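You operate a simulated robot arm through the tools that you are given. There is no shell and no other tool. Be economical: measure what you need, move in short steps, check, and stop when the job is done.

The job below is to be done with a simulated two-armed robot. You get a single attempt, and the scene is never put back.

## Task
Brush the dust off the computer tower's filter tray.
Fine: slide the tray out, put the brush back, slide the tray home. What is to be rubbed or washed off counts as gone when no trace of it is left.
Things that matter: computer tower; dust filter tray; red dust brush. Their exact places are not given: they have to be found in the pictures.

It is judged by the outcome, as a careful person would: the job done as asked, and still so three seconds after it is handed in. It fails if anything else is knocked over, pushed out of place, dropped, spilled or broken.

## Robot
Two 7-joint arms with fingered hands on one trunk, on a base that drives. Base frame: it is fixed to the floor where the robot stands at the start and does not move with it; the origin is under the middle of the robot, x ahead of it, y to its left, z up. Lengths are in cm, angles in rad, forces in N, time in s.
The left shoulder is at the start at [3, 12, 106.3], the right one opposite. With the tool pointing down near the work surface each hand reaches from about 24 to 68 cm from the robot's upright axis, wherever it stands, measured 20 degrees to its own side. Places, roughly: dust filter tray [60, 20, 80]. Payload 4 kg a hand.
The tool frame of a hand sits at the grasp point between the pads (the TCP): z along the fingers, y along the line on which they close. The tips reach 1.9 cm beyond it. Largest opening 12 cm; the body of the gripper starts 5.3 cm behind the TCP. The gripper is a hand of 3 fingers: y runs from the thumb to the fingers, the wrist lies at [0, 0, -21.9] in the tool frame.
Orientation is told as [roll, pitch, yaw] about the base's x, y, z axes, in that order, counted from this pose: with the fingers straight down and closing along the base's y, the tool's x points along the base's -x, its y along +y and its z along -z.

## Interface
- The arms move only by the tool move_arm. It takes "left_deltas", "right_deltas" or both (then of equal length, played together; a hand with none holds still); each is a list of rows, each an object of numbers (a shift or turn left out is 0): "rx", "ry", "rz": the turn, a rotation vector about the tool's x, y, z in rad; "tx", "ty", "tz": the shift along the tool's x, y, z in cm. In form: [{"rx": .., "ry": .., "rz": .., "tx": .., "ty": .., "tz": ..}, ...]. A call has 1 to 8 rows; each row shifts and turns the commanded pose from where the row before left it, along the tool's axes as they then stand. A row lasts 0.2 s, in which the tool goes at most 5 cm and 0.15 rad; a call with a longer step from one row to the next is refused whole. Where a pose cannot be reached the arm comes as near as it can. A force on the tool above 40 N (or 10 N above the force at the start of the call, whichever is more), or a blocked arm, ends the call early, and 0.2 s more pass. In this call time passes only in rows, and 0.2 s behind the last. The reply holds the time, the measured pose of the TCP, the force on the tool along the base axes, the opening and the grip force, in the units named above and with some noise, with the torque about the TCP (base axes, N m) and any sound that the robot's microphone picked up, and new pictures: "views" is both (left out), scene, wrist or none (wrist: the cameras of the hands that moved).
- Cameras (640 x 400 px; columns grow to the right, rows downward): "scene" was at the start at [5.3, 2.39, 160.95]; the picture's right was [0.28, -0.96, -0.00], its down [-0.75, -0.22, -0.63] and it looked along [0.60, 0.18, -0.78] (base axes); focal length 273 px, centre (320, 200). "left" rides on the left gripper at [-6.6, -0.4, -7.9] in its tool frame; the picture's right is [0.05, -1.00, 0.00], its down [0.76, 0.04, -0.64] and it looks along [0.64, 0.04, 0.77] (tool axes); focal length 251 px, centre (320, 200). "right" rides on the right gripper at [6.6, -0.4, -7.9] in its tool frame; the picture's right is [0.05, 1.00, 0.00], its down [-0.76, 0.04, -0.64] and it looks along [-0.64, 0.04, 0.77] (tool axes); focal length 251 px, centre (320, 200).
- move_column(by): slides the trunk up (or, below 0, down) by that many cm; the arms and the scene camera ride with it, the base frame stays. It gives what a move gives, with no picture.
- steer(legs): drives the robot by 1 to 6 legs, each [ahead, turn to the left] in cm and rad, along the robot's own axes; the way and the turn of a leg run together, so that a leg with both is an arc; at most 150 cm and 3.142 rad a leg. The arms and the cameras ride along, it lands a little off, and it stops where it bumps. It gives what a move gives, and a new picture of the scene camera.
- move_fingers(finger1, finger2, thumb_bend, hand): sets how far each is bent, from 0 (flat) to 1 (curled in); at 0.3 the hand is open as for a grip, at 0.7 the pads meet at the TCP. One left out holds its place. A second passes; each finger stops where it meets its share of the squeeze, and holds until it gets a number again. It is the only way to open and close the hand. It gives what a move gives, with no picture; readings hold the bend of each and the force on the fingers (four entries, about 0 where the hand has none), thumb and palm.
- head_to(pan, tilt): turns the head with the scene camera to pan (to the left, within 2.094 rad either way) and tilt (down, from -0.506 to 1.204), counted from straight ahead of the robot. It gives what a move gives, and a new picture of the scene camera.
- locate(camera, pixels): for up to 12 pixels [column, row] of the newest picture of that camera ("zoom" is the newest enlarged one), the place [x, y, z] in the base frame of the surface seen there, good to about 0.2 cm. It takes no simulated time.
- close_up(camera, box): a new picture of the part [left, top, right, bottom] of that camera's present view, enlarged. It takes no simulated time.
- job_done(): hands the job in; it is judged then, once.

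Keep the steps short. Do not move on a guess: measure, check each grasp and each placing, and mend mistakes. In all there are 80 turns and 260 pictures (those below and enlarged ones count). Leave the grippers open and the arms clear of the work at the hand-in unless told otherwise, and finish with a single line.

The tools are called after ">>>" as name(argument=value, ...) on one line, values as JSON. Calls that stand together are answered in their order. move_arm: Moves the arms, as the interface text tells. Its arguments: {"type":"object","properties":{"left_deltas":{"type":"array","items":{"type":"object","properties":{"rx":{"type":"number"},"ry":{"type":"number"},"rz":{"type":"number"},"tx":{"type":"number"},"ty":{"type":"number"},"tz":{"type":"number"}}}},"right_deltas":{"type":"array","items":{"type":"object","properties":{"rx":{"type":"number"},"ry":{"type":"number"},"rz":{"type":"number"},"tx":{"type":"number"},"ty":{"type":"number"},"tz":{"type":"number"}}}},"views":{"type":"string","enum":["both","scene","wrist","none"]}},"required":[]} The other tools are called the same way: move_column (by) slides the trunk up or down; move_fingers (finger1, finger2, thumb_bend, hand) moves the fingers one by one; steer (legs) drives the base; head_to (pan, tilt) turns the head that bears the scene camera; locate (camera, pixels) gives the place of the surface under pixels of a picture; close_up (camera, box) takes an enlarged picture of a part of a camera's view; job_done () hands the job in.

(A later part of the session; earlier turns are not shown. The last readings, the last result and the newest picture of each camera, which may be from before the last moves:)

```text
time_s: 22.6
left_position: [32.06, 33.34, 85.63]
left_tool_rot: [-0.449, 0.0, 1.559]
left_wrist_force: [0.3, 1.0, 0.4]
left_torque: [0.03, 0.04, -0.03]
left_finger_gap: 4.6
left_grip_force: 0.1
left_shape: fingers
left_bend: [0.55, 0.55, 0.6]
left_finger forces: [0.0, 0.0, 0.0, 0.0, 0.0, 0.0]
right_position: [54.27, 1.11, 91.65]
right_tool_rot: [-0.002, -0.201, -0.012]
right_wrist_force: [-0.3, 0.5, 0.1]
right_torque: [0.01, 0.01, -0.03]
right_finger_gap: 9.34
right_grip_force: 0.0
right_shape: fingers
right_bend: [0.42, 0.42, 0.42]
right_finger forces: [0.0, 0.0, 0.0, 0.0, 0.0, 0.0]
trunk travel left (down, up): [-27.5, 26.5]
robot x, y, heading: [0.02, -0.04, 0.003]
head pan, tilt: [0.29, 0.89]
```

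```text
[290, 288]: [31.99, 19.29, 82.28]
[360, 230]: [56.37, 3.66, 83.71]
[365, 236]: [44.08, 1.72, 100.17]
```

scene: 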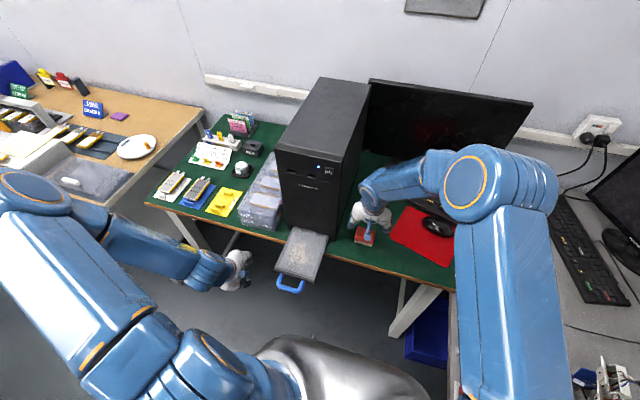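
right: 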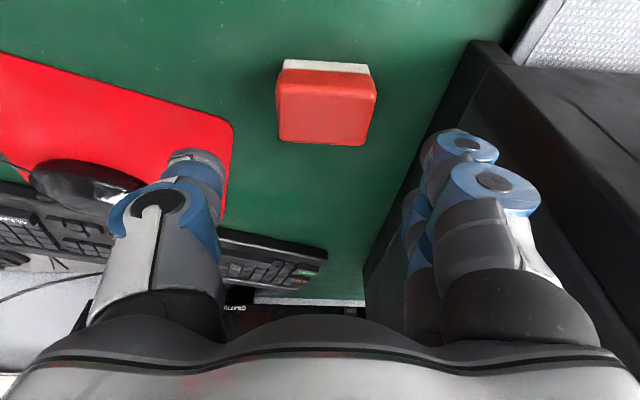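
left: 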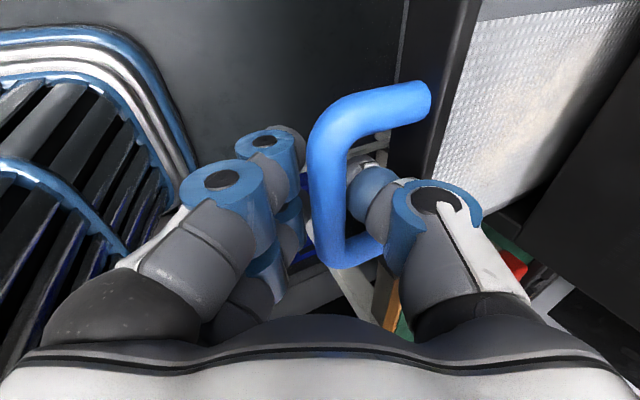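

The brush sits between thumb and fingers, about 0.3 cm to the left of centre. I'll go down along the tool axis to z≈83.1.

>>> move_arm(right_deltas=[{"ty": 0.3, "tz": 2.5}, {"tz": 2.5}, {"tz": 2}, {"tz": 1.7}], views="wrist")

>>> close_up(camera="right", box=[160, 20, 520, 245])

```text
time_s: 23.6
left_position: [32.19, 33.27, 85.52]
left_tool_rot: [-0.452, 0.0, 1.558]
left_wrist_force: [0.7, -0.7, -1.1]
left_torque: [-0.01, 0.0, 0.01]
left_finger_gap: 4.61
left_grip_force: 0.0
left_shape: fingers
left_bend: [0.55, 0.55, 0.6]
left_finger forces: [0.1, 0.0, 0.0, 0.0, 0.1, 0.1]
right_position: [56.09, 1.71, 83.03]
right_tool_rot: [0.0, -0.201, -0.011]
right_wrist_force: [0.2, 0.5, 0.2]
right_torque: [-0.02, -0.03, -0.01]
right_finger_gap: 9.34
right_grip_force: 0.2
right_shape: fingers
right_bend: [0.42, 0.42, 0.42]
right_finger forces: [0.1, 0.0, 0.0, 0.0, 0.0, 0.0]
trunk travel left (down, up): [-27.5, 26.5]
robot x, y, heading: [0.06, 0.06, 0.002]
head pan, tilt: [0.29, 0.89]
```

right: 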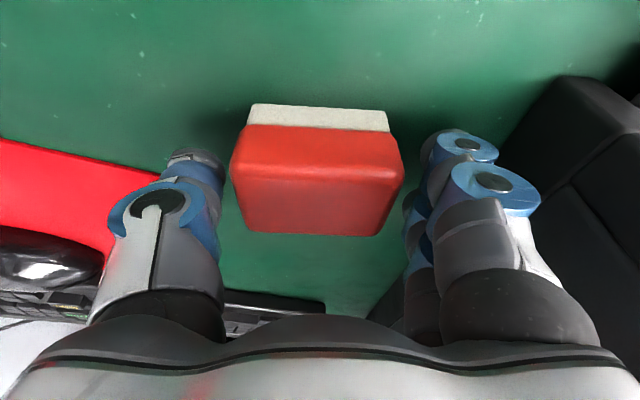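

```text
1.78 times, centred on (340, 132) of right
```

zoom: 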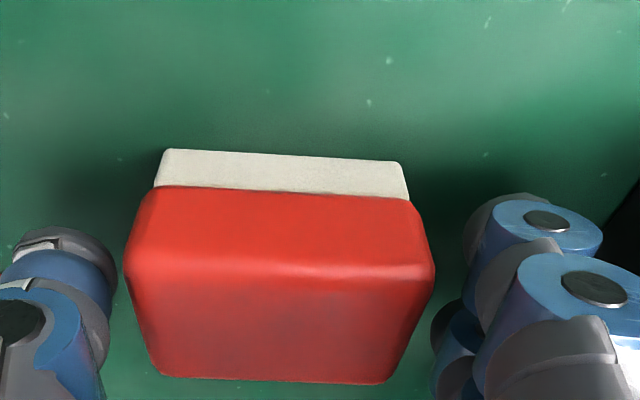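

I'll check the fingertip positions against the brush sides before closing.

>>> locate(camera="right", pixels=[[200, 165], [440, 145], [240, 150], [398, 150], [245, 225], [375, 230], [410, 210], [255, 115], [385, 118]])

```text
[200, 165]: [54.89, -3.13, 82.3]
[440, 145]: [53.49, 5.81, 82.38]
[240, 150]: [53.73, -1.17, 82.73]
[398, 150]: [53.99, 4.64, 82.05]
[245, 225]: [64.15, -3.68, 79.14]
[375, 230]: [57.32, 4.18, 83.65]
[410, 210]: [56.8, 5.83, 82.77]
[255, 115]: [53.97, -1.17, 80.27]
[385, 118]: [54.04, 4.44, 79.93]
```

The fingers are at x≈53.5–57 and the thumb at about 55.5, both beside the red body. Closing.

>>> move_fingers(hand="right", finger1=0.6, finger2=0.6, thumb_bend=0.6)

>>> close_up(camera="right", box=[160, 20, 520, 245])

```text
time_s: 24.6
left_position: [31.95, 33.37, 85.49]
left_tool_rot: [-0.448, 0.0, 1.558]
left_wrist_force: [0.2, -1.1, 0.5]
left_torque: [-0.03, -0.02, 0.03]
left_finger_gap: 4.6
left_grip_force: 0.0
left_shape: fingers
left_bend: [0.55, 0.55, 0.6]
left_finger forces: [0.0, 0.0, 0.0, 0.1, 0.0, 0.0]
right_position: [55.95, 1.65, 83.26]
right_tool_rot: [-0.002, -0.201, -0.012]
right_wrist_force: [-0.6, 0.2, -0.1]
right_torque: [0.0, -0.02, 0.05]
right_finger_gap: 6.95
right_grip_force: 23.3
right_shape: fingers
right_bend: [0.53, 0.53, 0.5]
right_finger forces: [12.3, 11.1, 0.0, 0.1, 23.2, 0.0]
trunk travel left (down, up): [-27.5, 26.5]
robot x, y, heading: [-0.32, -0.18, -0.001]
head pan, tilt: [0.29, 0.89]
```

```text
1.78 times, centred on (340, 132) of right
```

zoom: 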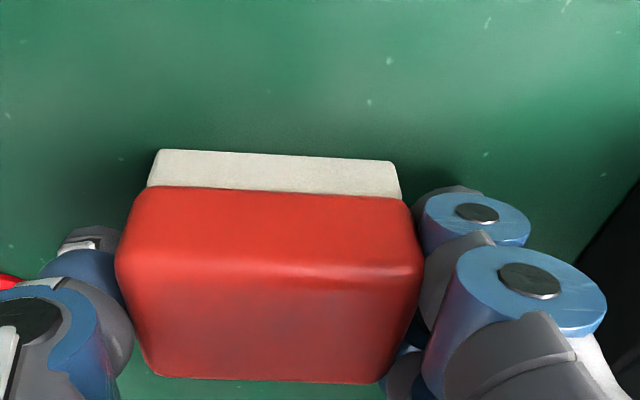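

The grip is firm at 23 N. The bristle bottoms are about 3.85 cm below the TCP, so contact with the tray should be at TCP z≈85.3. I'll lift 8 cm, draw back from the tower, then go left over the tray.

>>> move_arm(right_deltas=[{"tx": -0.8, "tz": -3.92}, {"tx": -0.8, "tz": -3.92}, {"tx": 4.25, "tz": -0.86}, {"tx": 4.25, "tz": -0.86}, {"tx": 4.25, "tz": -0.86}])

>>> move_arm(right_deltas=[{"ty": 4.8}, {"ty": 4.8}, {"ty": 4.8}, {"ty": 4.4}])

```text
time_s: 25.8
left_position: [32.06, 33.38, 85.56]
left_tool_rot: [-0.451, -0.001, 1.56]
left_wrist_force: [-0.2, 0.1, 0.4]
left_torque: [-0.02, 0.0, -0.02]
left_finger_gap: 4.6
left_grip_force: 0.0
left_shape: fingers
left_bend: [0.55, 0.55, 0.6]
left_finger forces: [0.0, 0.1, 0.0, 0.0, 0.1, 0.0]
right_position: [42.76, 1.76, 91.39]
right_tool_rot: [-0.002, -0.202, -0.013]
right_wrist_force: [-0.6, 1.0, -0.9]
right_torque: [-0.05, 0.01, -0.02]
right_finger_gap: 6.91
right_grip_force: 23.1
right_shape: fingers
right_bend: [0.53, 0.53, 0.5]
right_finger forces: [12.0, 11.1, 0.1, 0.0, 22.9, 0.0]
trunk travel left (down, up): [-27.5, 26.5]
robot x, y, heading: [0.42, -0.03, -0.001]
head pan, tilt: [0.29, 0.89]
```

scene: 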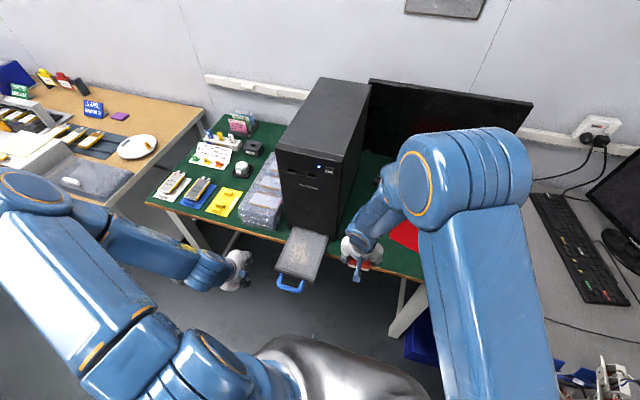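
right: 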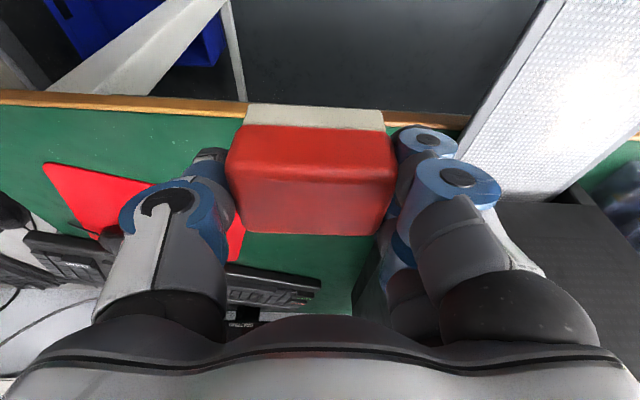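

```text
time_s: 26.8
left_position: [32.11, 33.34, 85.57]
left_tool_rot: [-0.45, 0.0, 1.559]
left_wrist_force: [0.1, -0.1, 0.5]
left_torque: [-0.04, -0.01, -0.01]
left_finger_gap: 4.6
left_grip_force: 0.0
left_shape: fingers
left_bend: [0.55, 0.55, 0.6]
left_finger forces: [0.0, 0.0, 0.0, 0.0, 0.0, 0.0]
right_position: [43.16, 20.58, 91.22]
right_tool_rot: [-0.003, -0.201, -0.013]
right_wrist_force: [0.5, 0.5, -0.3]
right_torque: [-0.02, -0.01, -0.01]
right_finger_gap: 6.9
right_grip_force: 23.2
right_shape: fingers
right_bend: [0.53, 0.53, 0.5]
right_finger forces: [11.9, 11.0, 0.0, 0.0, 22.9, 0.0]
trunk travel left (down, up): [-27.5, 26.5]
robot x, y, heading: [-0.18, 0.24, -0.003]
head pan, tilt: [0.29, 0.89]
```

scene: 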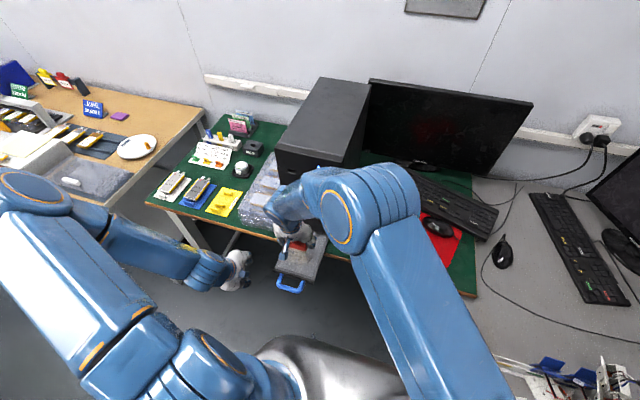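
right: 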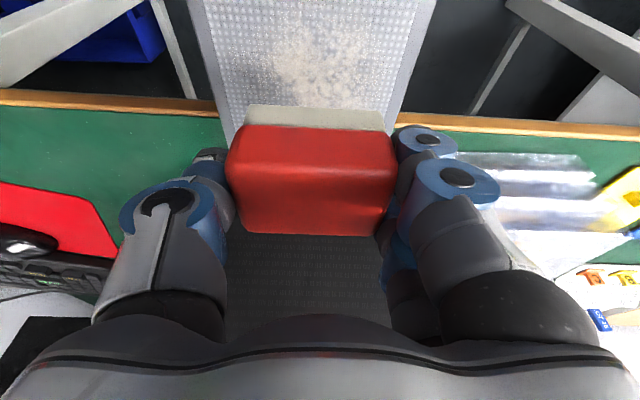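

Brush is over the tray. I'll measure the patch and tray edges from the wrist view.

>>> locate(camera="right", pixels=[[320, 60], [320, 20], [262, 65], [368, 65], [320, 98], [235, 100], [400, 100], [215, 30], [415, 40], [320, 5], [260, 112], [385, 114]])

```text
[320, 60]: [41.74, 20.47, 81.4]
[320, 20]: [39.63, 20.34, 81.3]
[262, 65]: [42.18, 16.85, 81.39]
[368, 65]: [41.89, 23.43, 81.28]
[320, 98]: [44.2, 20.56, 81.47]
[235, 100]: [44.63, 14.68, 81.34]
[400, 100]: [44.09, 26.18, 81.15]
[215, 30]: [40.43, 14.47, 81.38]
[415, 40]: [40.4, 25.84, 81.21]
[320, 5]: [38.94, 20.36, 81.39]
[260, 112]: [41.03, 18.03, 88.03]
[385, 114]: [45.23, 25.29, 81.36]
```

The tray surface is z≈81.35, with its frame at y 14.5–26. I'll move to the tower-side end of the patch (x≈46.3, y≈17.6) and come down to just above contact.

>>> move_arm(right_deltas=[{"tx": -3.04, "tz": 0.62, "ty": -3}, {"tx": 0.6, "tz": 2.94}, {"tx": 0.46, "tz": 2.25}], views="none")

>>> move_arm(right_deltas=[{"tx": 0.06, "tz": 0.3}, {"tx": 0.04, "tz": 0.2}])

>>> close_up(camera="scene", box=[240, 190, 400, 290])

```text
time_s: 27.6
left_position: [32.16, 33.39, 85.63]
left_tool_rot: [-0.448, -0.001, 1.556]
left_wrist_force: [-0.3, 0.1, 0.2]
left_torque: [-0.01, 0.0, -0.01]
left_finger_gap: 4.62
left_grip_force: 0.0
left_shape: fingers
left_bend: [0.55, 0.55, 0.6]
left_finger forces: [0.0, 0.2, 0.0, 0.0, 0.1, 0.0]
right_position: [46.13, 17.46, 85.72]
right_tool_rot: [-0.002, -0.201, -0.013]
right_wrist_force: [0.4, 0.4, -0.9]
right_torque: [-0.02, -0.02, 0.0]
right_finger_gap: 6.91
right_grip_force: 22.8
right_shape: fingers
right_bend: [0.53, 0.53, 0.5]
right_finger forces: [11.9, 10.8, 0.0, 0.0, 22.9, 0.0]
trunk travel left (down, up): [-27.5, 26.5]
robot x, y, heading: [-0.4, -0.08, -0.005]
head pan, tilt: [0.29, 0.89]
```

```text
time_s: 28.2
left_position: [32.08, 33.39, 85.64]
left_tool_rot: [-0.45, 0.0, 1.557]
left_wrist_force: [-0.4, 0.6, -0.9]
left_torque: [-0.03, 0.05, -0.05]
left_finger_gap: 4.55
left_grip_force: 0.1
left_shape: fingers
left_bend: [0.55, 0.55, 0.6]
left_finger forces: [0.0, 0.0, 0.0, 0.0, 0.0, 0.0]
right_position: [46.3, 17.53, 85.34]
right_tool_rot: [0.0, -0.201, -0.012]
right_wrist_force: [-0.1, 0.0, -0.5]
right_torque: [0.0, 0.03, 0.01]
right_finger_gap: 6.9
right_grip_force: 22.6
right_shape: fingers
right_bend: [0.53, 0.53, 0.5]
right_finger forces: [12.0, 11.0, 0.1, 0.0, 22.9, 0.0]
trunk travel left (down, up): [-27.5, 26.5]
robot x, y, heading: [-0.14, 0.41, -0.001]
head pan, tilt: [0.29, 0.89]
```

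scene: 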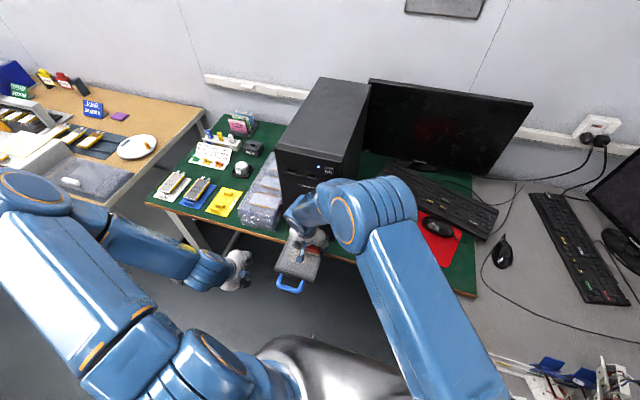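
right: 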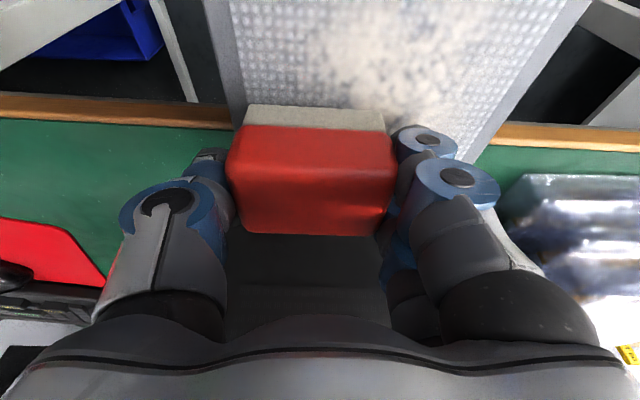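

```text
4.00 times, centred on (320, 240) of scene
```

zoom: 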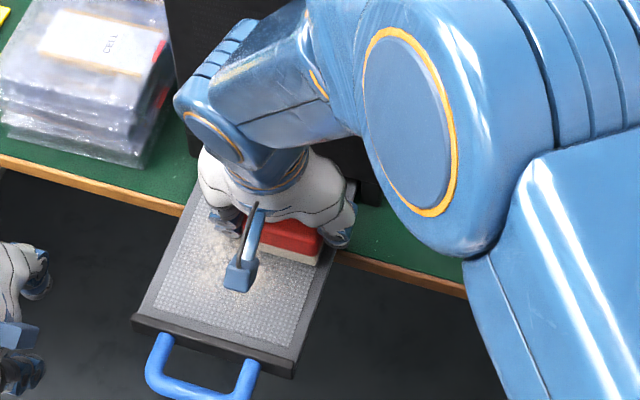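

There's no contact force yet at z 85.34. I'll lower in 0.15 cm steps until I feel it.

>>> move_arm(right_deltas=[{"tx": 0.03, "tz": 0.15}, {"tx": 0.03, "tz": 0.15}], views="none")

>>> move_arm(right_deltas=[{"tx": 0.03, "tz": 0.15}], views="none")

```text
time_s: 28.8
left_position: [32.12, 33.29, 85.44]
left_tool_rot: [-0.448, 0.001, 1.559]
left_wrist_force: [0.3, 0.2, -0.4]
left_torque: [0.01, -0.02, 0.02]
left_finger_gap: 4.59
left_grip_force: 0.0
left_shape: fingers
left_bend: [0.55, 0.55, 0.6]
left_finger forces: [0.0, 0.0, 0.1, 0.1, 0.0, 0.1]
right_position: [46.19, 17.68, 85.22]
right_tool_rot: [0.0, -0.2, -0.013]
right_wrist_force: [-0.7, -1.0, 5.1]
right_torque: [-0.03, 0.01, -0.01]
right_finger_gap: 6.91
right_grip_force: 23.3
right_shape: fingers
right_bend: [0.53, 0.53, 0.5]
right_finger forces: [12.2, 11.0, 0.1, 0.1, 23.5, 0.0]
trunk travel left (down, up): [-27.5, 26.5]
robot x, y, heading: [0.01, -0.09, 0.001]
head pan, tilt: [0.29, 0.89]
```

```text
time_s: 29.2
left_position: [31.98, 33.2, 85.64]
left_tool_rot: [-0.449, 0.0, 1.559]
left_wrist_force: [-0.4, 0.3, 0.2]
left_torque: [-0.02, 0.01, 0.03]
left_finger_gap: 4.58
left_grip_force: 0.1
left_shape: fingers
left_bend: [0.55, 0.55, 0.6]
left_finger forces: [0.0, 0.1, 0.1, 0.1, 0.1, 0.1]
right_position: [46.3, 17.55, 85.17]
right_tool_rot: [0.001, -0.203, -0.013]
right_wrist_force: [0.5, -0.5, 14.5]
right_torque: [-0.06, 0.03, 0.03]
right_finger_gap: 6.89
right_grip_force: 23.7
right_shape: fingers
right_bend: [0.53, 0.53, 0.5]
right_finger forces: [12.3, 10.9, 0.0, 0.1, 24.3, 0.1]
trunk travel left (down, up): [-27.5, 26.5]
robot x, y, heading: [-0.07, -0.11, 0.002]
head pan, tilt: [0.29, 0.89]
```

Contact: 5 N, then 14 N. I'll ease up 0.12 cm to about 6 N and stroke left along y, then back.

>>> move_arm(right_deltas=[{"tx": -0.02, "tz": -0.12}, {"ty": 1.9}, {"ty": 1.9}, {"ty": 1.9}, {"ty": -1.9}, {"ty": -1.9}, {"ty": -1.9}])

>>> close_up(camera="right", box=[180, 0, 600, 262])

```text
time_s: 30.8
left_position: [32.06, 33.31, 85.61]
left_tool_rot: [-0.45, -0.001, 1.56]
left_wrist_force: [-0.5, -0.1, 0.5]
left_torque: [0.01, -0.03, -0.01]
left_finger_gap: 4.61
left_grip_force: 0.1
left_shape: fingers
left_bend: [0.55, 0.55, 0.6]
left_finger forces: [0.1, 0.1, 0.0, 0.1, 0.0, 0.1]
right_position: [46.16, 17.62, 85.1]
right_tool_rot: [-0.001, -0.202, -0.013]
right_wrist_force: [0.0, 5.1, 11.8]
right_torque: [-0.07, 0.02, 0.03]
right_finger_gap: 6.88
right_grip_force: 24.2
right_shape: fingers
right_bend: [0.54, 0.54, 0.51]
right_finger forces: [13.9, 12.5, 0.0, 0.0, 21.5, 0.0]
trunk travel left (down, up): [-27.5, 26.5]
robot x, y, heading: [-0.01, 0.16, -0.003]
head pan, tilt: [0.29, 0.89]
```

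scene: 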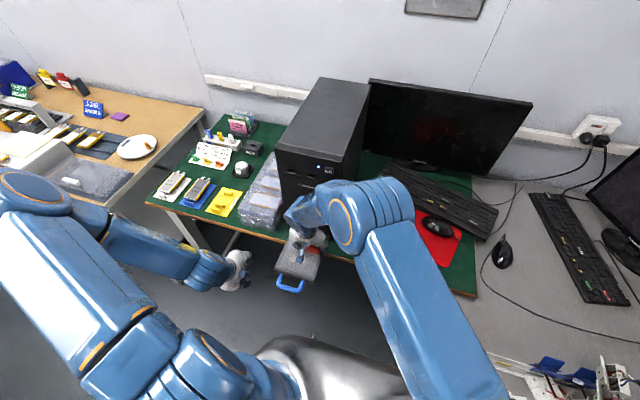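
right: 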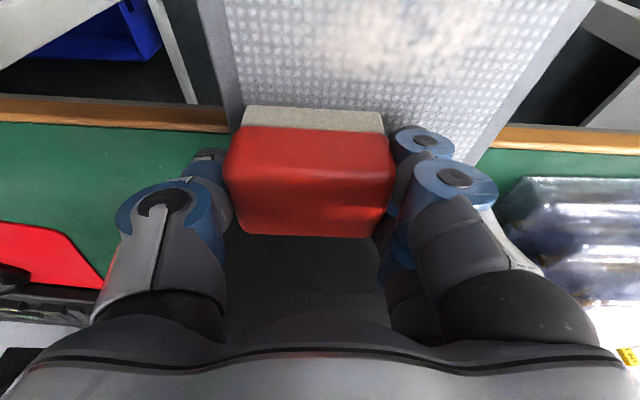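

```text
1.52 times, centred on (390, 131) of right
```

zoom: 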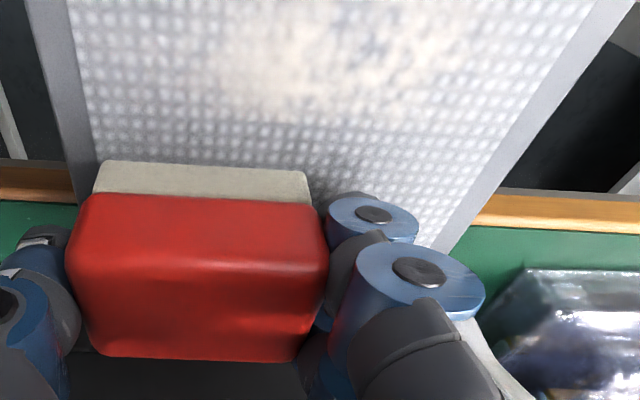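

The strip under the brush came clean. Two more lanes: shift 3 cm toward the handle, stroke left, shift 3 cm more, stroke back.

>>> move_arm(right_deltas=[{"tx": 2.93, "tz": -0.62}, {"ty": 1.9}, {"ty": 1.9}, {"ty": 1.9}, {"tx": 2.93, "tz": -0.62}, {"ty": -1.9}, {"ty": -1.9}, {"ty": -1.9}])

>>> close_up(camera="scene", box=[240, 190, 400, 290])

```text
time_s: 32.6
left_position: [32.13, 33.2, 85.59]
left_tool_rot: [-0.452, 0.0, 1.558]
left_wrist_force: [-0.6, 0.5, 0.3]
left_torque: [0.03, 0.03, 0.0]
left_finger_gap: 4.62
left_grip_force: 0.2
left_shape: fingers
left_bend: [0.55, 0.55, 0.6]
left_finger forces: [0.1, 0.1, 0.0, 0.0, 0.0, 0.0]
right_position: [40.22, 17.61, 85.14]
right_tool_rot: [0.001, -0.202, -0.012]
right_wrist_force: [0.0, 4.4, 11.8]
right_torque: [-0.09, 0.01, -0.01]
right_finger_gap: 6.87
right_grip_force: 24.2
right_shape: fingers
right_bend: [0.54, 0.54, 0.51]
right_finger forces: [13.7, 12.3, 0.1, 0.1, 21.9, 0.0]
trunk travel left (down, up): [-27.5, 26.5]
robot x, y, heading: [-0.16, 0.05, 0.0]
head pan, tilt: [0.29, 0.89]
```

scene: 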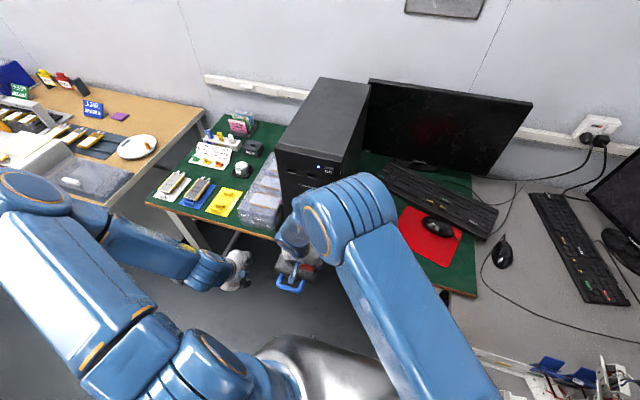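
right: 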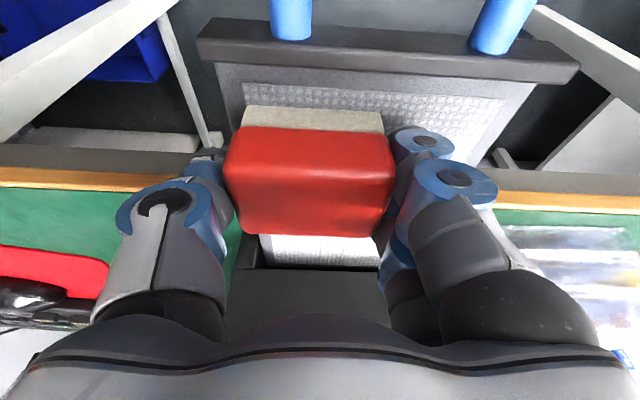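

```text
4.00 times, centred on (320, 240) of scene
```

zoom: 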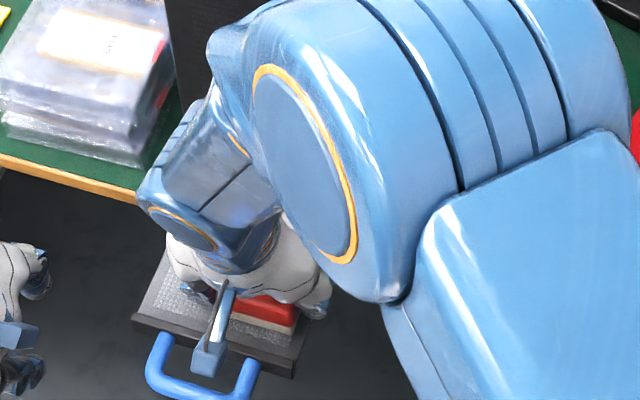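

All lanes are stroked. I'll lift 6 cm and move the hand off to the right to inspect the tray.

>>> move_arm(right_deltas=[{"tx": -0.6, "tz": -2.94}, {"tx": -0.6, "tz": -2.94}, {"ty": -4.5}, {"ty": -4.5}, {"ty": -4.5}, {"ty": -2.5}], views="scene")

>>> close_up(camera="scene", box=[264, 220, 344, 270])

>>> close_up(camera="scene", box=[270, 250, 334, 290])

```text
time_s: 34.0
left_position: [32.13, 33.34, 85.52]
left_tool_rot: [-0.45, 0.001, 1.56]
left_wrist_force: [1.0, -0.4, 0.0]
left_torque: [0.02, 0.03, -0.02]
left_finger_gap: 4.6
left_grip_force: 0.0
left_shape: fingers
left_bend: [0.55, 0.55, 0.6]
left_finger forces: [0.1, 0.1, 0.1, 0.0, 0.1, 0.0]
right_position: [40.02, 1.62, 90.97]
right_tool_rot: [-0.003, -0.201, -0.013]
right_wrist_force: [-0.3, 0.2, -1.5]
right_torque: [0.03, 0.01, 0.0]
right_finger_gap: 6.85
right_grip_force: 22.4
right_shape: fingers
right_bend: [0.54, 0.54, 0.51]
right_finger forces: [11.7, 11.4, 0.0, 0.0, 23.1, 0.1]
trunk travel left (down, up): [-27.5, 26.5]
robot x, y, heading: [0.22, -0.34, 0.001]
head pan, tilt: [0.29, 0.89]
```

scene: 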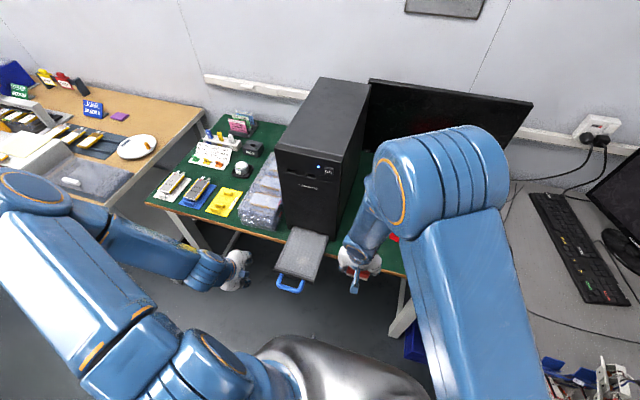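

```text
8.00 times, centred on (304, 245) of scene
```

zoom: 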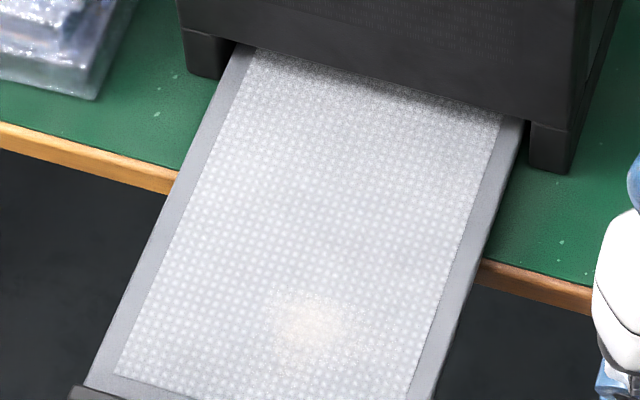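

```text
10.00 times, centred on (302, 270) of scene
```

zoom: 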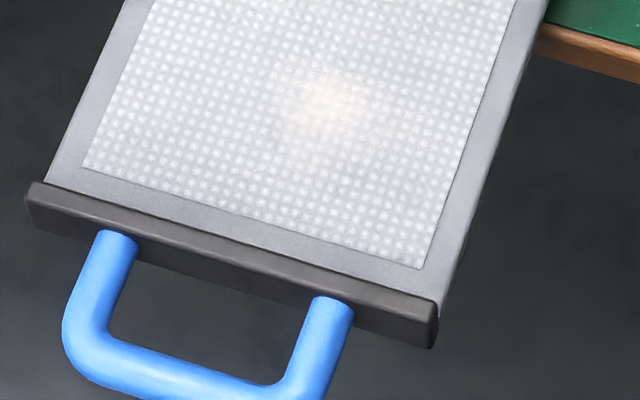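

A faint warm spot remains at enlarged (325,105), either leftover dust or a reflection. I'll locate it and look from another angle.

>>> locate(camera="zoom", pixels=[[325, 105], [290, 90], [360, 130], [100, 180], [420, 250]])

>>> close_up(camera="right", box=[400, 0, 640, 150])

>>> close_up(camera="left", box=[320, 0, 640, 200])

```text
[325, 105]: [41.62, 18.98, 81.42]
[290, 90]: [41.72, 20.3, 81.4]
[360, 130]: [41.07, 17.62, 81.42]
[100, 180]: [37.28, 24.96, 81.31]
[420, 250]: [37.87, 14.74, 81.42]
```

```text
2.67 times, centred on (520, 75) of right
```

zoom: 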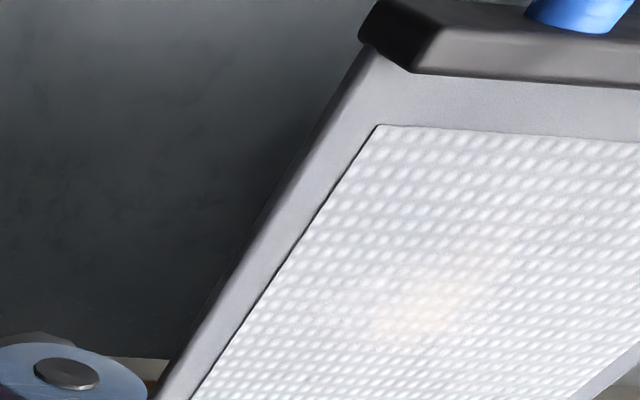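

```text
2.00 times, centred on (480, 100) of left
```

zoom: 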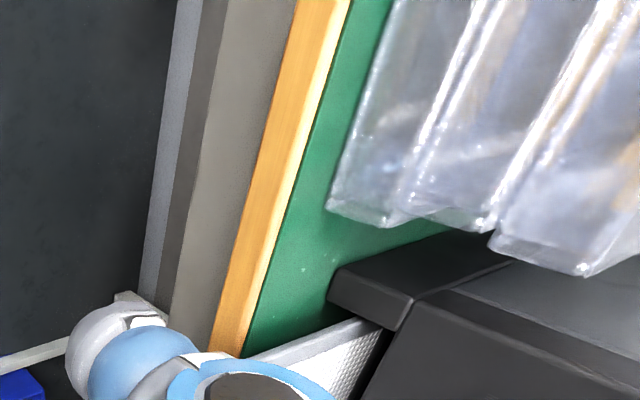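

The spot shows at the same place (41.6, 19.0) in both views, so it is leftover dust. I'll go back over it with several more strokes.

>>> move_arm(right_deltas=[{"ty": 4.5, "tx": -0.9, "tz": 0.18}, {"ty": 4.5, "tx": -0.86, "tz": 0.18}, {"ty": 4.5}, {"ty": 2.0}, {"tx": 0.6, "tz": 2.94}, {"tx": 0.57, "tz": 2.8}], views="none")

>>> move_arm(right_deltas=[{"tx": 0.03, "tz": 0.14}, {"ty": 2.5}, {"ty": 2.5}, {"ty": -2.5}, {"ty": -2.5}, {"ty": 2.5}, {"ty": 2.5}], views="none")

>>> move_arm(right_deltas=[{"tx": -1.47, "tz": 0.3}, {"ty": -2.5}, {"ty": -2.5}, {"ty": 2.5}, {"ty": 2.5}, {"ty": -2.5}, {"ty": -2.5}], views="none")

>>> move_arm(right_deltas=[{"tx": 2.94, "tz": -0.6}, {"ty": 2.5}, {"ty": 2.5}, {"ty": -2.5}, {"ty": -2.5}, {"tx": -0.6, "tz": -2.94}, {"tx": -0.6, "tz": -2.94}], views="none")

>>> move_arm(right_deltas=[{"ty": -4.5}, {"ty": -4.5}, {"ty": -4.5}, {"ty": -2.5}], views="both")

>>> close_up(camera="scene", box=[264, 225, 344, 275])

>>> close_up(camera="right", box=[400, 0, 640, 150])

```text
time_s: 35.4
left_position: [32.04, 33.39, 85.52]
left_tool_rot: [-0.45, 0.0, 1.558]
left_wrist_force: [0.5, 0.0, -0.6]
left_torque: [0.04, 0.02, -0.01]
left_finger_gap: 4.6
left_grip_force: 0.2
left_shape: fingers
left_bend: [0.55, 0.55, 0.6]
left_finger forces: [0.0, 0.0, 0.0, 0.1, 0.1, 0.0]
right_position: [42.03, 17.02, 85.16]
right_tool_rot: [-0.002, -0.2, -0.013]
right_wrist_force: [-0.1, -0.4, -0.1]
right_torque: [-0.01, 0.0, 0.02]
right_finger_gap: 6.87
right_grip_force: 23.0
right_shape: fingers
right_bend: [0.54, 0.54, 0.51]
right_finger forces: [11.7, 11.5, 0.0, 0.0, 23.0, 0.0]
trunk travel left (down, up): [-27.5, 26.5]
robot x, y, heading: [-0.28, -0.23, -0.003]
head pan, tilt: [0.29, 0.89]
```

```text
time_s: 37.0
left_position: [32.17, 33.18, 85.63]
left_tool_rot: [-0.449, -0.002, 1.558]
left_wrist_force: [-0.3, -0.7, -0.6]
left_torque: [0.0, -0.02, 0.04]
left_finger_gap: 4.61
left_grip_force: 0.0
left_shape: fingers
left_bend: [0.55, 0.55, 0.6]
left_finger forces: [0.0, 0.0, 0.0, 0.0, 0.0, 0.0]
right_position: [42.09, 22.09, 85.15]
right_tool_rot: [-0.001, -0.2, -0.013]
right_wrist_force: [-0.8, -2.3, 5.2]
right_torque: [-0.07, -0.01, 0.02]
right_finger_gap: 6.85
right_grip_force: 23.3
right_shape: fingers
right_bend: [0.54, 0.54, 0.51]
right_finger forces: [11.4, 10.6, 0.0, 0.1, 24.4, 0.1]
trunk travel left (down, up): [-27.5, 26.5]
robot x, y, heading: [0.31, -0.19, -0.001]
head pan, tilt: [0.29, 0.89]
```

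```text
time_s: 38.6
left_position: [32.0, 33.31, 85.49]
left_tool_rot: [-0.45, 0.0, 1.557]
left_wrist_force: [-0.2, 0.2, -0.5]
left_torque: [-0.01, -0.02, -0.03]
left_finger_gap: 4.6
left_grip_force: 0.0
left_shape: fingers
left_bend: [0.55, 0.55, 0.6]
left_finger forces: [0.1, 0.0, 0.0, 0.0, 0.1, 0.0]
right_position: [43.41, 17.04, 85.26]
right_tool_rot: [0.0, -0.202, -0.012]
right_wrist_force: [0.0, -0.9, -0.8]
right_torque: [0.02, 0.02, -0.02]
right_finger_gap: 6.84
right_grip_force: 22.6
right_shape: fingers
right_bend: [0.54, 0.54, 0.51]
right_finger forces: [11.7, 11.2, 0.0, 0.1, 22.9, 0.0]
trunk travel left (down, up): [-27.5, 26.5]
robot x, y, heading: [-0.12, 0.37, -0.006]
head pan, tilt: [0.29, 0.89]
```

```text
time_s: 40.2
left_position: [32.0, 33.3, 85.59]
left_tool_rot: [-0.45, -0.001, 1.558]
left_wrist_force: [0.4, -0.1, 0.1]
left_torque: [0.04, -0.01, 0.03]
left_finger_gap: 4.57
left_grip_force: 0.0
left_shape: fingers
left_bend: [0.55, 0.55, 0.6]
left_finger forces: [0.1, 0.1, 0.0, 0.0, 0.1, 0.0]
right_position: [40.52, 16.93, 91.09]
right_tool_rot: [-0.003, -0.197, -0.012]
right_wrist_force: [0.0, 0.3, -1.3]
right_torque: [0.01, -0.03, 0.0]
right_finger_gap: 6.84
right_grip_force: 23.4
right_shape: fingers
right_bend: [0.54, 0.54, 0.51]
right_finger forces: [11.6, 11.1, 0.0, 0.0, 22.7, 0.1]
trunk travel left (down, up): [-27.5, 26.5]
robot x, y, heading: [0.07, -0.47, -0.001]
head pan, tilt: [0.29, 0.89]
```

```text
time_s: 41.2
left_position: [32.08, 33.21, 85.47]
left_tool_rot: [-0.45, -0.001, 1.56]
left_wrist_force: [0.1, -0.5, -0.2]
left_torque: [-0.01, -0.01, 0.01]
left_finger_gap: 4.56
left_grip_force: 0.1
left_shape: fingers
left_bend: [0.55, 0.55, 0.6]
left_finger forces: [0.0, 0.0, 0.0, 0.0, 0.2, 0.0]
right_position: [40.4, 1.1, 91.09]
right_tool_rot: [-0.001, -0.2, -0.012]
right_wrist_force: [0.4, -0.5, -1.2]
right_torque: [-0.01, -0.03, 0.01]
right_finger_gap: 6.88
right_grip_force: 22.8
right_shape: fingers
right_bend: [0.54, 0.54, 0.51]
right_finger forces: [11.6, 11.1, 0.1, 0.1, 22.5, 0.0]
trunk travel left (down, up): [-27.5, 26.5]
robot x, y, heading: [0.14, 0.15, 0.002]
head pan, tilt: [0.29, 0.89]
```

scene: 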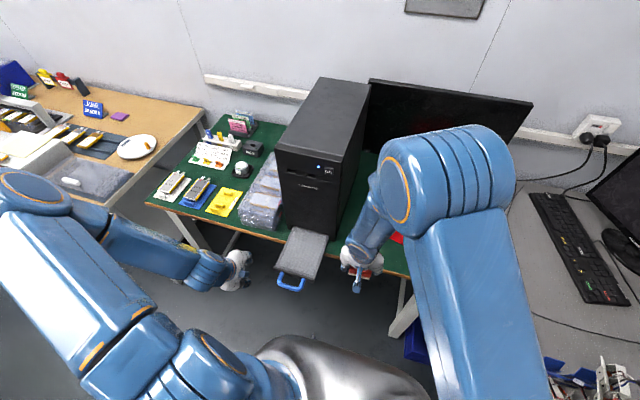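
right: 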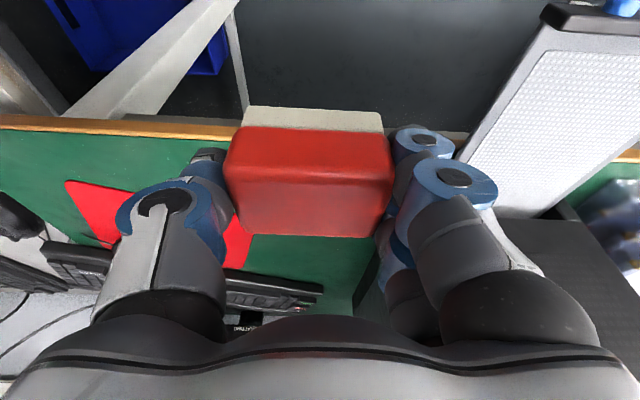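

```text
8.00 times, centred on (304, 250) of scene
```

zoom: 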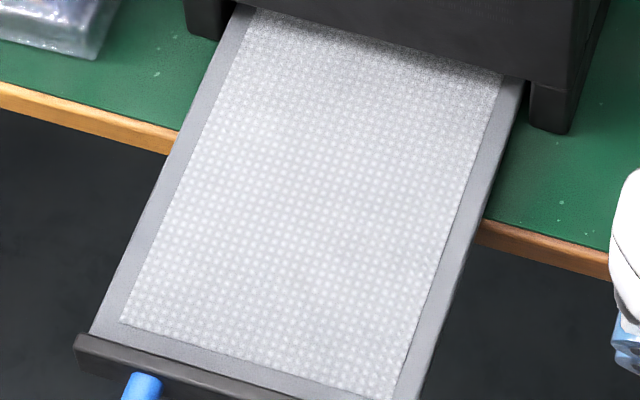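

```text
2.67 times, centred on (520, 75) of right
```

zoom: 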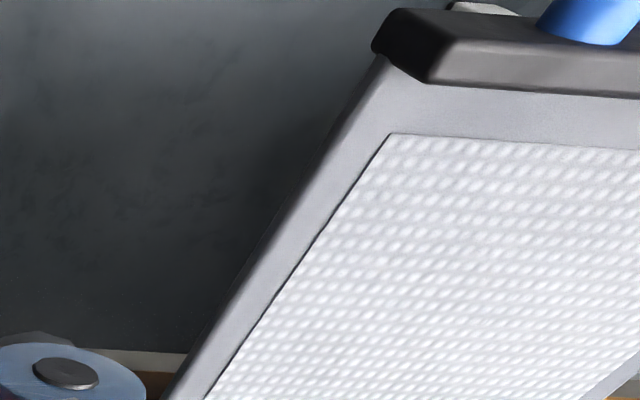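

The spot is gone. One stronger close-up of the filter to be sure before putting the brush back.

>>> close_up(camera="scene", box=[280, 224, 332, 256])

>>> close_up(camera="scene", box=[272, 246, 324, 278])

```text
12.31 times, centred on (306, 240) of scene
```

zoom: 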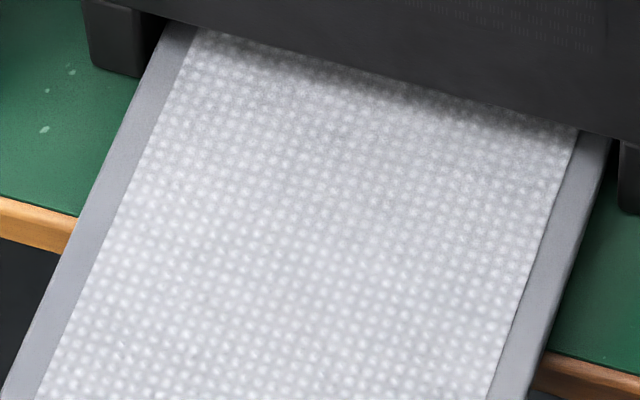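

```text
12.31 times, centred on (298, 262) of scene
```

zoom: 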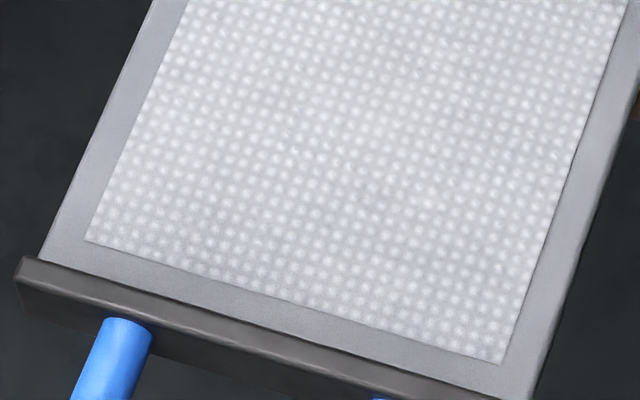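

The filter is clean. Now I'll carry the brush back over its old place (TCP 56.0, 1.68) and lower it to about 0.6 cm above the table.

>>> move_arm(right_deltas=[{"tx": -3.83, "tz": 0.78, "ty": 0.5}, {"tx": -3.83, "tz": 0.78}, {"tx": -3.83, "tz": 0.78}, {"tx": -3.83, "tz": 0.78}, {"tx": 0.5, "tz": 2.45}, {"tx": 0.5, "tz": 2.45}, {"tx": 0.46, "tz": 2.25}])

```text
time_s: 42.8
left_position: [32.1, 33.4, 85.71]
left_tool_rot: [-0.449, -0.001, 1.56]
left_wrist_force: [0.6, -0.7, -0.9]
left_torque: [0.0, -0.03, 0.02]
left_finger_gap: 4.59
left_grip_force: 0.0
left_shape: fingers
left_bend: [0.55, 0.55, 0.6]
left_finger forces: [0.1, 0.0, 0.0, 0.0, 0.0, 0.0]
right_position: [55.99, 1.38, 83.7]
right_tool_rot: [-0.002, -0.201, -0.011]
right_wrist_force: [0.6, -0.6, -1.4]
right_torque: [-0.02, 0.0, 0.0]
right_finger_gap: 6.85
right_grip_force: 21.5
right_shape: fingers
right_bend: [0.54, 0.54, 0.51]
right_finger forces: [10.9, 10.7, 0.0, 0.0, 21.6, 0.0]
trunk travel left (down, up): [-27.5, 26.5]
robot x, y, heading: [0.43, 0.22, 0.001]
head pan, tilt: [0.29, 0.89]
```

scene: 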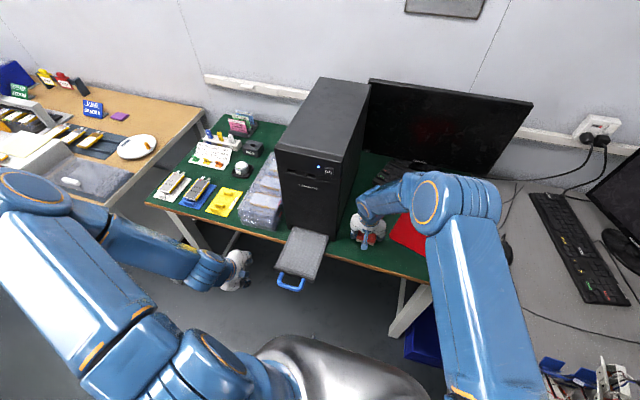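
right: 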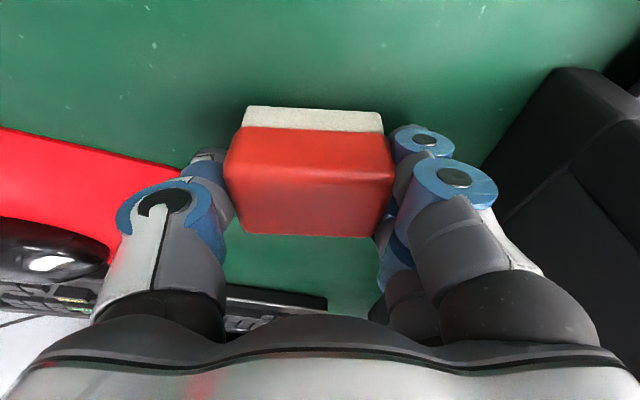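

I'll lower in small steps until there's a contact force.

>>> move_arm(right_deltas=[{"ty": 0.2, "tx": 0.06, "tz": 0.29}, {"tx": 0.03, "tz": 0.15}], views="none")

>>> move_arm(right_deltas=[{"tx": 0.03, "tz": 0.12}], views="none")

```text
time_s: 43.4
left_position: [32.15, 33.35, 85.49]
left_tool_rot: [-0.449, -0.001, 1.558]
left_wrist_force: [0.3, -0.3, -0.4]
left_torque: [0.0, -0.03, 0.02]
left_finger_gap: 4.58
left_grip_force: 0.2
left_shape: fingers
left_bend: [0.55, 0.55, 0.6]
left_finger forces: [0.0, 0.0, 0.0, 0.0, 0.0, 0.1]
right_position: [55.97, 1.51, 83.32]
right_tool_rot: [-0.001, -0.199, -0.012]
right_wrist_force: [1.2, 0.8, -0.7]
right_torque: [-0.02, 0.02, 0.03]
right_finger_gap: 6.86
right_grip_force: 21.7
right_shape: fingers
right_bend: [0.54, 0.54, 0.51]
right_finger forces: [11.1, 10.6, 0.0, 0.0, 21.6, 0.1]
trunk travel left (down, up): [-27.5, 26.5]
robot x, y, heading: [-0.52, 0.02, -0.001]
head pan, tilt: [0.29, 0.89]
```

```text
time_s: 43.8
left_position: [32.02, 33.32, 85.6]
left_tool_rot: [-0.45, -0.001, 1.557]
left_wrist_force: [-0.8, 0.0, -0.3]
left_torque: [-0.01, 0.01, -0.01]
left_finger_gap: 4.58
left_grip_force: 0.1
left_shape: fingers
left_bend: [0.55, 0.55, 0.6]
left_finger forces: [0.0, 0.1, 0.0, 0.1, 0.1, 0.1]
right_position: [55.98, 1.57, 83.27]
right_tool_rot: [-0.001, -0.201, -0.011]
right_wrist_force: [-0.2, 0.2, -0.7]
right_torque: [0.02, 0.0, 0.01]
right_finger_gap: 6.84
right_grip_force: 21.9
right_shape: fingers
right_bend: [0.54, 0.54, 0.51]
right_finger forces: [11.0, 10.6, 0.1, 0.1, 21.6, 0.1]
trunk travel left (down, up): [-27.5, 26.5]
robot x, y, heading: [0.21, -0.05, 0.0]
head pan, tilt: [0.29, 0.89]
```

No contact yet; continuing down.

>>> move_arm(right_deltas=[{"tx": 0.02, "tz": 0.1}], views="none")

>>> move_arm(right_deltas=[{"tx": 0.02, "tz": 0.08}], views="none")

```text
time_s: 44.2
left_position: [31.95, 33.33, 85.67]
left_tool_rot: [-0.451, 0.0, 1.558]
left_wrist_force: [0.3, -0.4, 0.0]
left_torque: [0.0, 0.02, -0.01]
left_finger_gap: 4.58
left_grip_force: 0.0
left_shape: fingers
left_bend: [0.55, 0.55, 0.6]
left_finger forces: [0.0, 0.0, 0.0, 0.1, 0.0, 0.1]
right_position: [55.95, 1.52, 83.11]
right_tool_rot: [-0.003, -0.2, -0.012]
right_wrist_force: [0.5, 0.3, 0.5]
right_torque: [0.0, -0.04, -0.02]
right_finger_gap: 6.8
right_grip_force: 21.4
right_shape: fingers
right_bend: [0.54, 0.54, 0.51]
right_finger forces: [11.1, 10.6, 0.0, 0.0, 21.7, 0.1]
trunk travel left (down, up): [-27.5, 26.5]
robot x, y, heading: [0.2, -0.25, 0.002]
head pan, tilt: [0.29, 0.89]
```

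```text
time_s: 44.6
left_position: [32.0, 33.29, 85.57]
left_tool_rot: [-0.45, -0.002, 1.558]
left_wrist_force: [-1.0, 0.3, -0.5]
left_torque: [0.01, 0.02, 0.04]
left_finger_gap: 4.61
left_grip_force: 0.1
left_shape: fingers
left_bend: [0.55, 0.55, 0.6]
left_finger forces: [0.0, 0.1, 0.1, 0.1, 0.0, 0.0]
right_position: [56.0, 1.58, 83.1]
right_tool_rot: [-0.001, -0.202, -0.013]
right_wrist_force: [0.0, -0.7, 4.4]
right_torque: [-0.05, 0.03, -0.01]
right_finger_gap: 6.85
right_grip_force: 22.2
right_shape: fingers
right_bend: [0.54, 0.54, 0.51]
right_finger forces: [11.2, 10.6, 0.0, 0.1, 21.9, 0.0]
trunk travel left (down, up): [-27.5, 26.5]
robot x, y, heading: [-0.01, 0.27, 0.0]
head pan, tilt: [0.29, 0.89]
```

The brush is on the table (4.4 N). I'll open evenly to 0.42 and rise along the tool axis.

>>> move_fingers(hand="right", finger1=0.42, finger2=0.42, thumb_bend=0.42)

>>> move_arm(right_deltas=[{"tz": -2}, {"tz": -4}, {"tz": -5}, {"tz": -5}, {"tz": -5}, {"tx": 4}, {"tx": 4}])

>>> locate(camera="scene", pixels=[[365, 232], [290, 288], [357, 243]])

```text
time_s: 45.6
left_position: [31.94, 33.32, 85.57]
left_tool_rot: [-0.449, -0.001, 1.56]
left_wrist_force: [0.6, 0.8, 0.0]
left_torque: [0.0, 0.0, -0.01]
left_finger_gap: 4.59
left_grip_force: 0.1
left_shape: fingers
left_bend: [0.55, 0.55, 0.6]
left_finger forces: [0.1, 0.0, 0.1, 0.0, 0.1, 0.1]
right_position: [56.02, 1.57, 83.07]
right_tool_rot: [-0.001, -0.201, -0.013]
right_wrist_force: [-1.1, 0.1, -0.5]
right_torque: [0.01, -0.02, 0.01]
right_finger_gap: 9.26
right_grip_force: 0.0
right_shape: fingers
right_bend: [0.42, 0.42, 0.42]
right_finger forces: [0.0, 0.0, 0.0, 0.0, 0.0, 0.1]
trunk travel left (down, up): [-27.5, 26.5]
robot x, y, heading: [-0.08, -0.36, 0.003]
head pan, tilt: [0.29, 0.89]
```

```text
time_s: 47.2
left_position: [32.08, 33.24, 85.63]
left_tool_rot: [-0.451, 0.0, 1.559]
left_wrist_force: [0.1, 0.0, 0.3]
left_torque: [0.0, -0.01, -0.01]
left_finger_gap: 4.6
left_grip_force: 0.2
left_shape: fingers
left_bend: [0.55, 0.55, 0.6]
left_finger forces: [0.0, 0.0, 0.1, 0.1, 0.0, 0.1]
right_position: [44.01, 1.85, 101.89]
right_tool_rot: [-0.002, -0.2, -0.012]
right_wrist_force: [-0.6, 0.4, 0.3]
right_torque: [0.0, -0.04, 0.03]
right_finger_gap: 9.3
right_grip_force: 0.0
right_shape: fingers
right_bend: [0.42, 0.42, 0.42]
right_finger forces: [0.0, 0.1, 0.0, 0.0, 0.1, 0.0]
trunk travel left (down, up): [-27.5, 26.5]
robot x, y, heading: [0.3, -0.25, -0.003]
head pan, tilt: [0.29, 0.89]
```

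scene: 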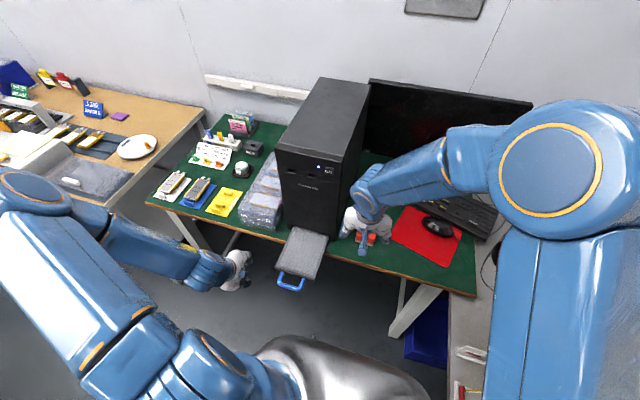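
right: 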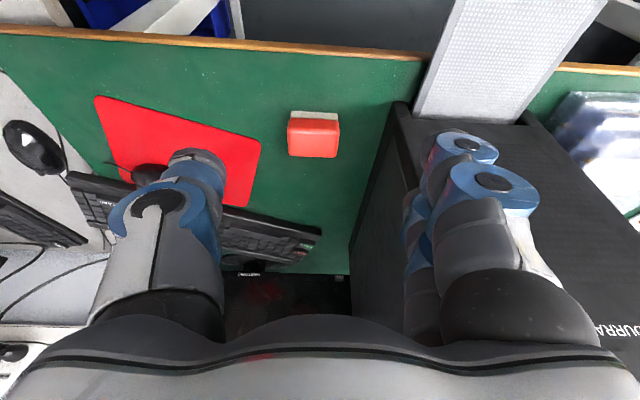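

```text
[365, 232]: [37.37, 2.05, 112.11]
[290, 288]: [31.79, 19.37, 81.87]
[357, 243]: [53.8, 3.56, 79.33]
```

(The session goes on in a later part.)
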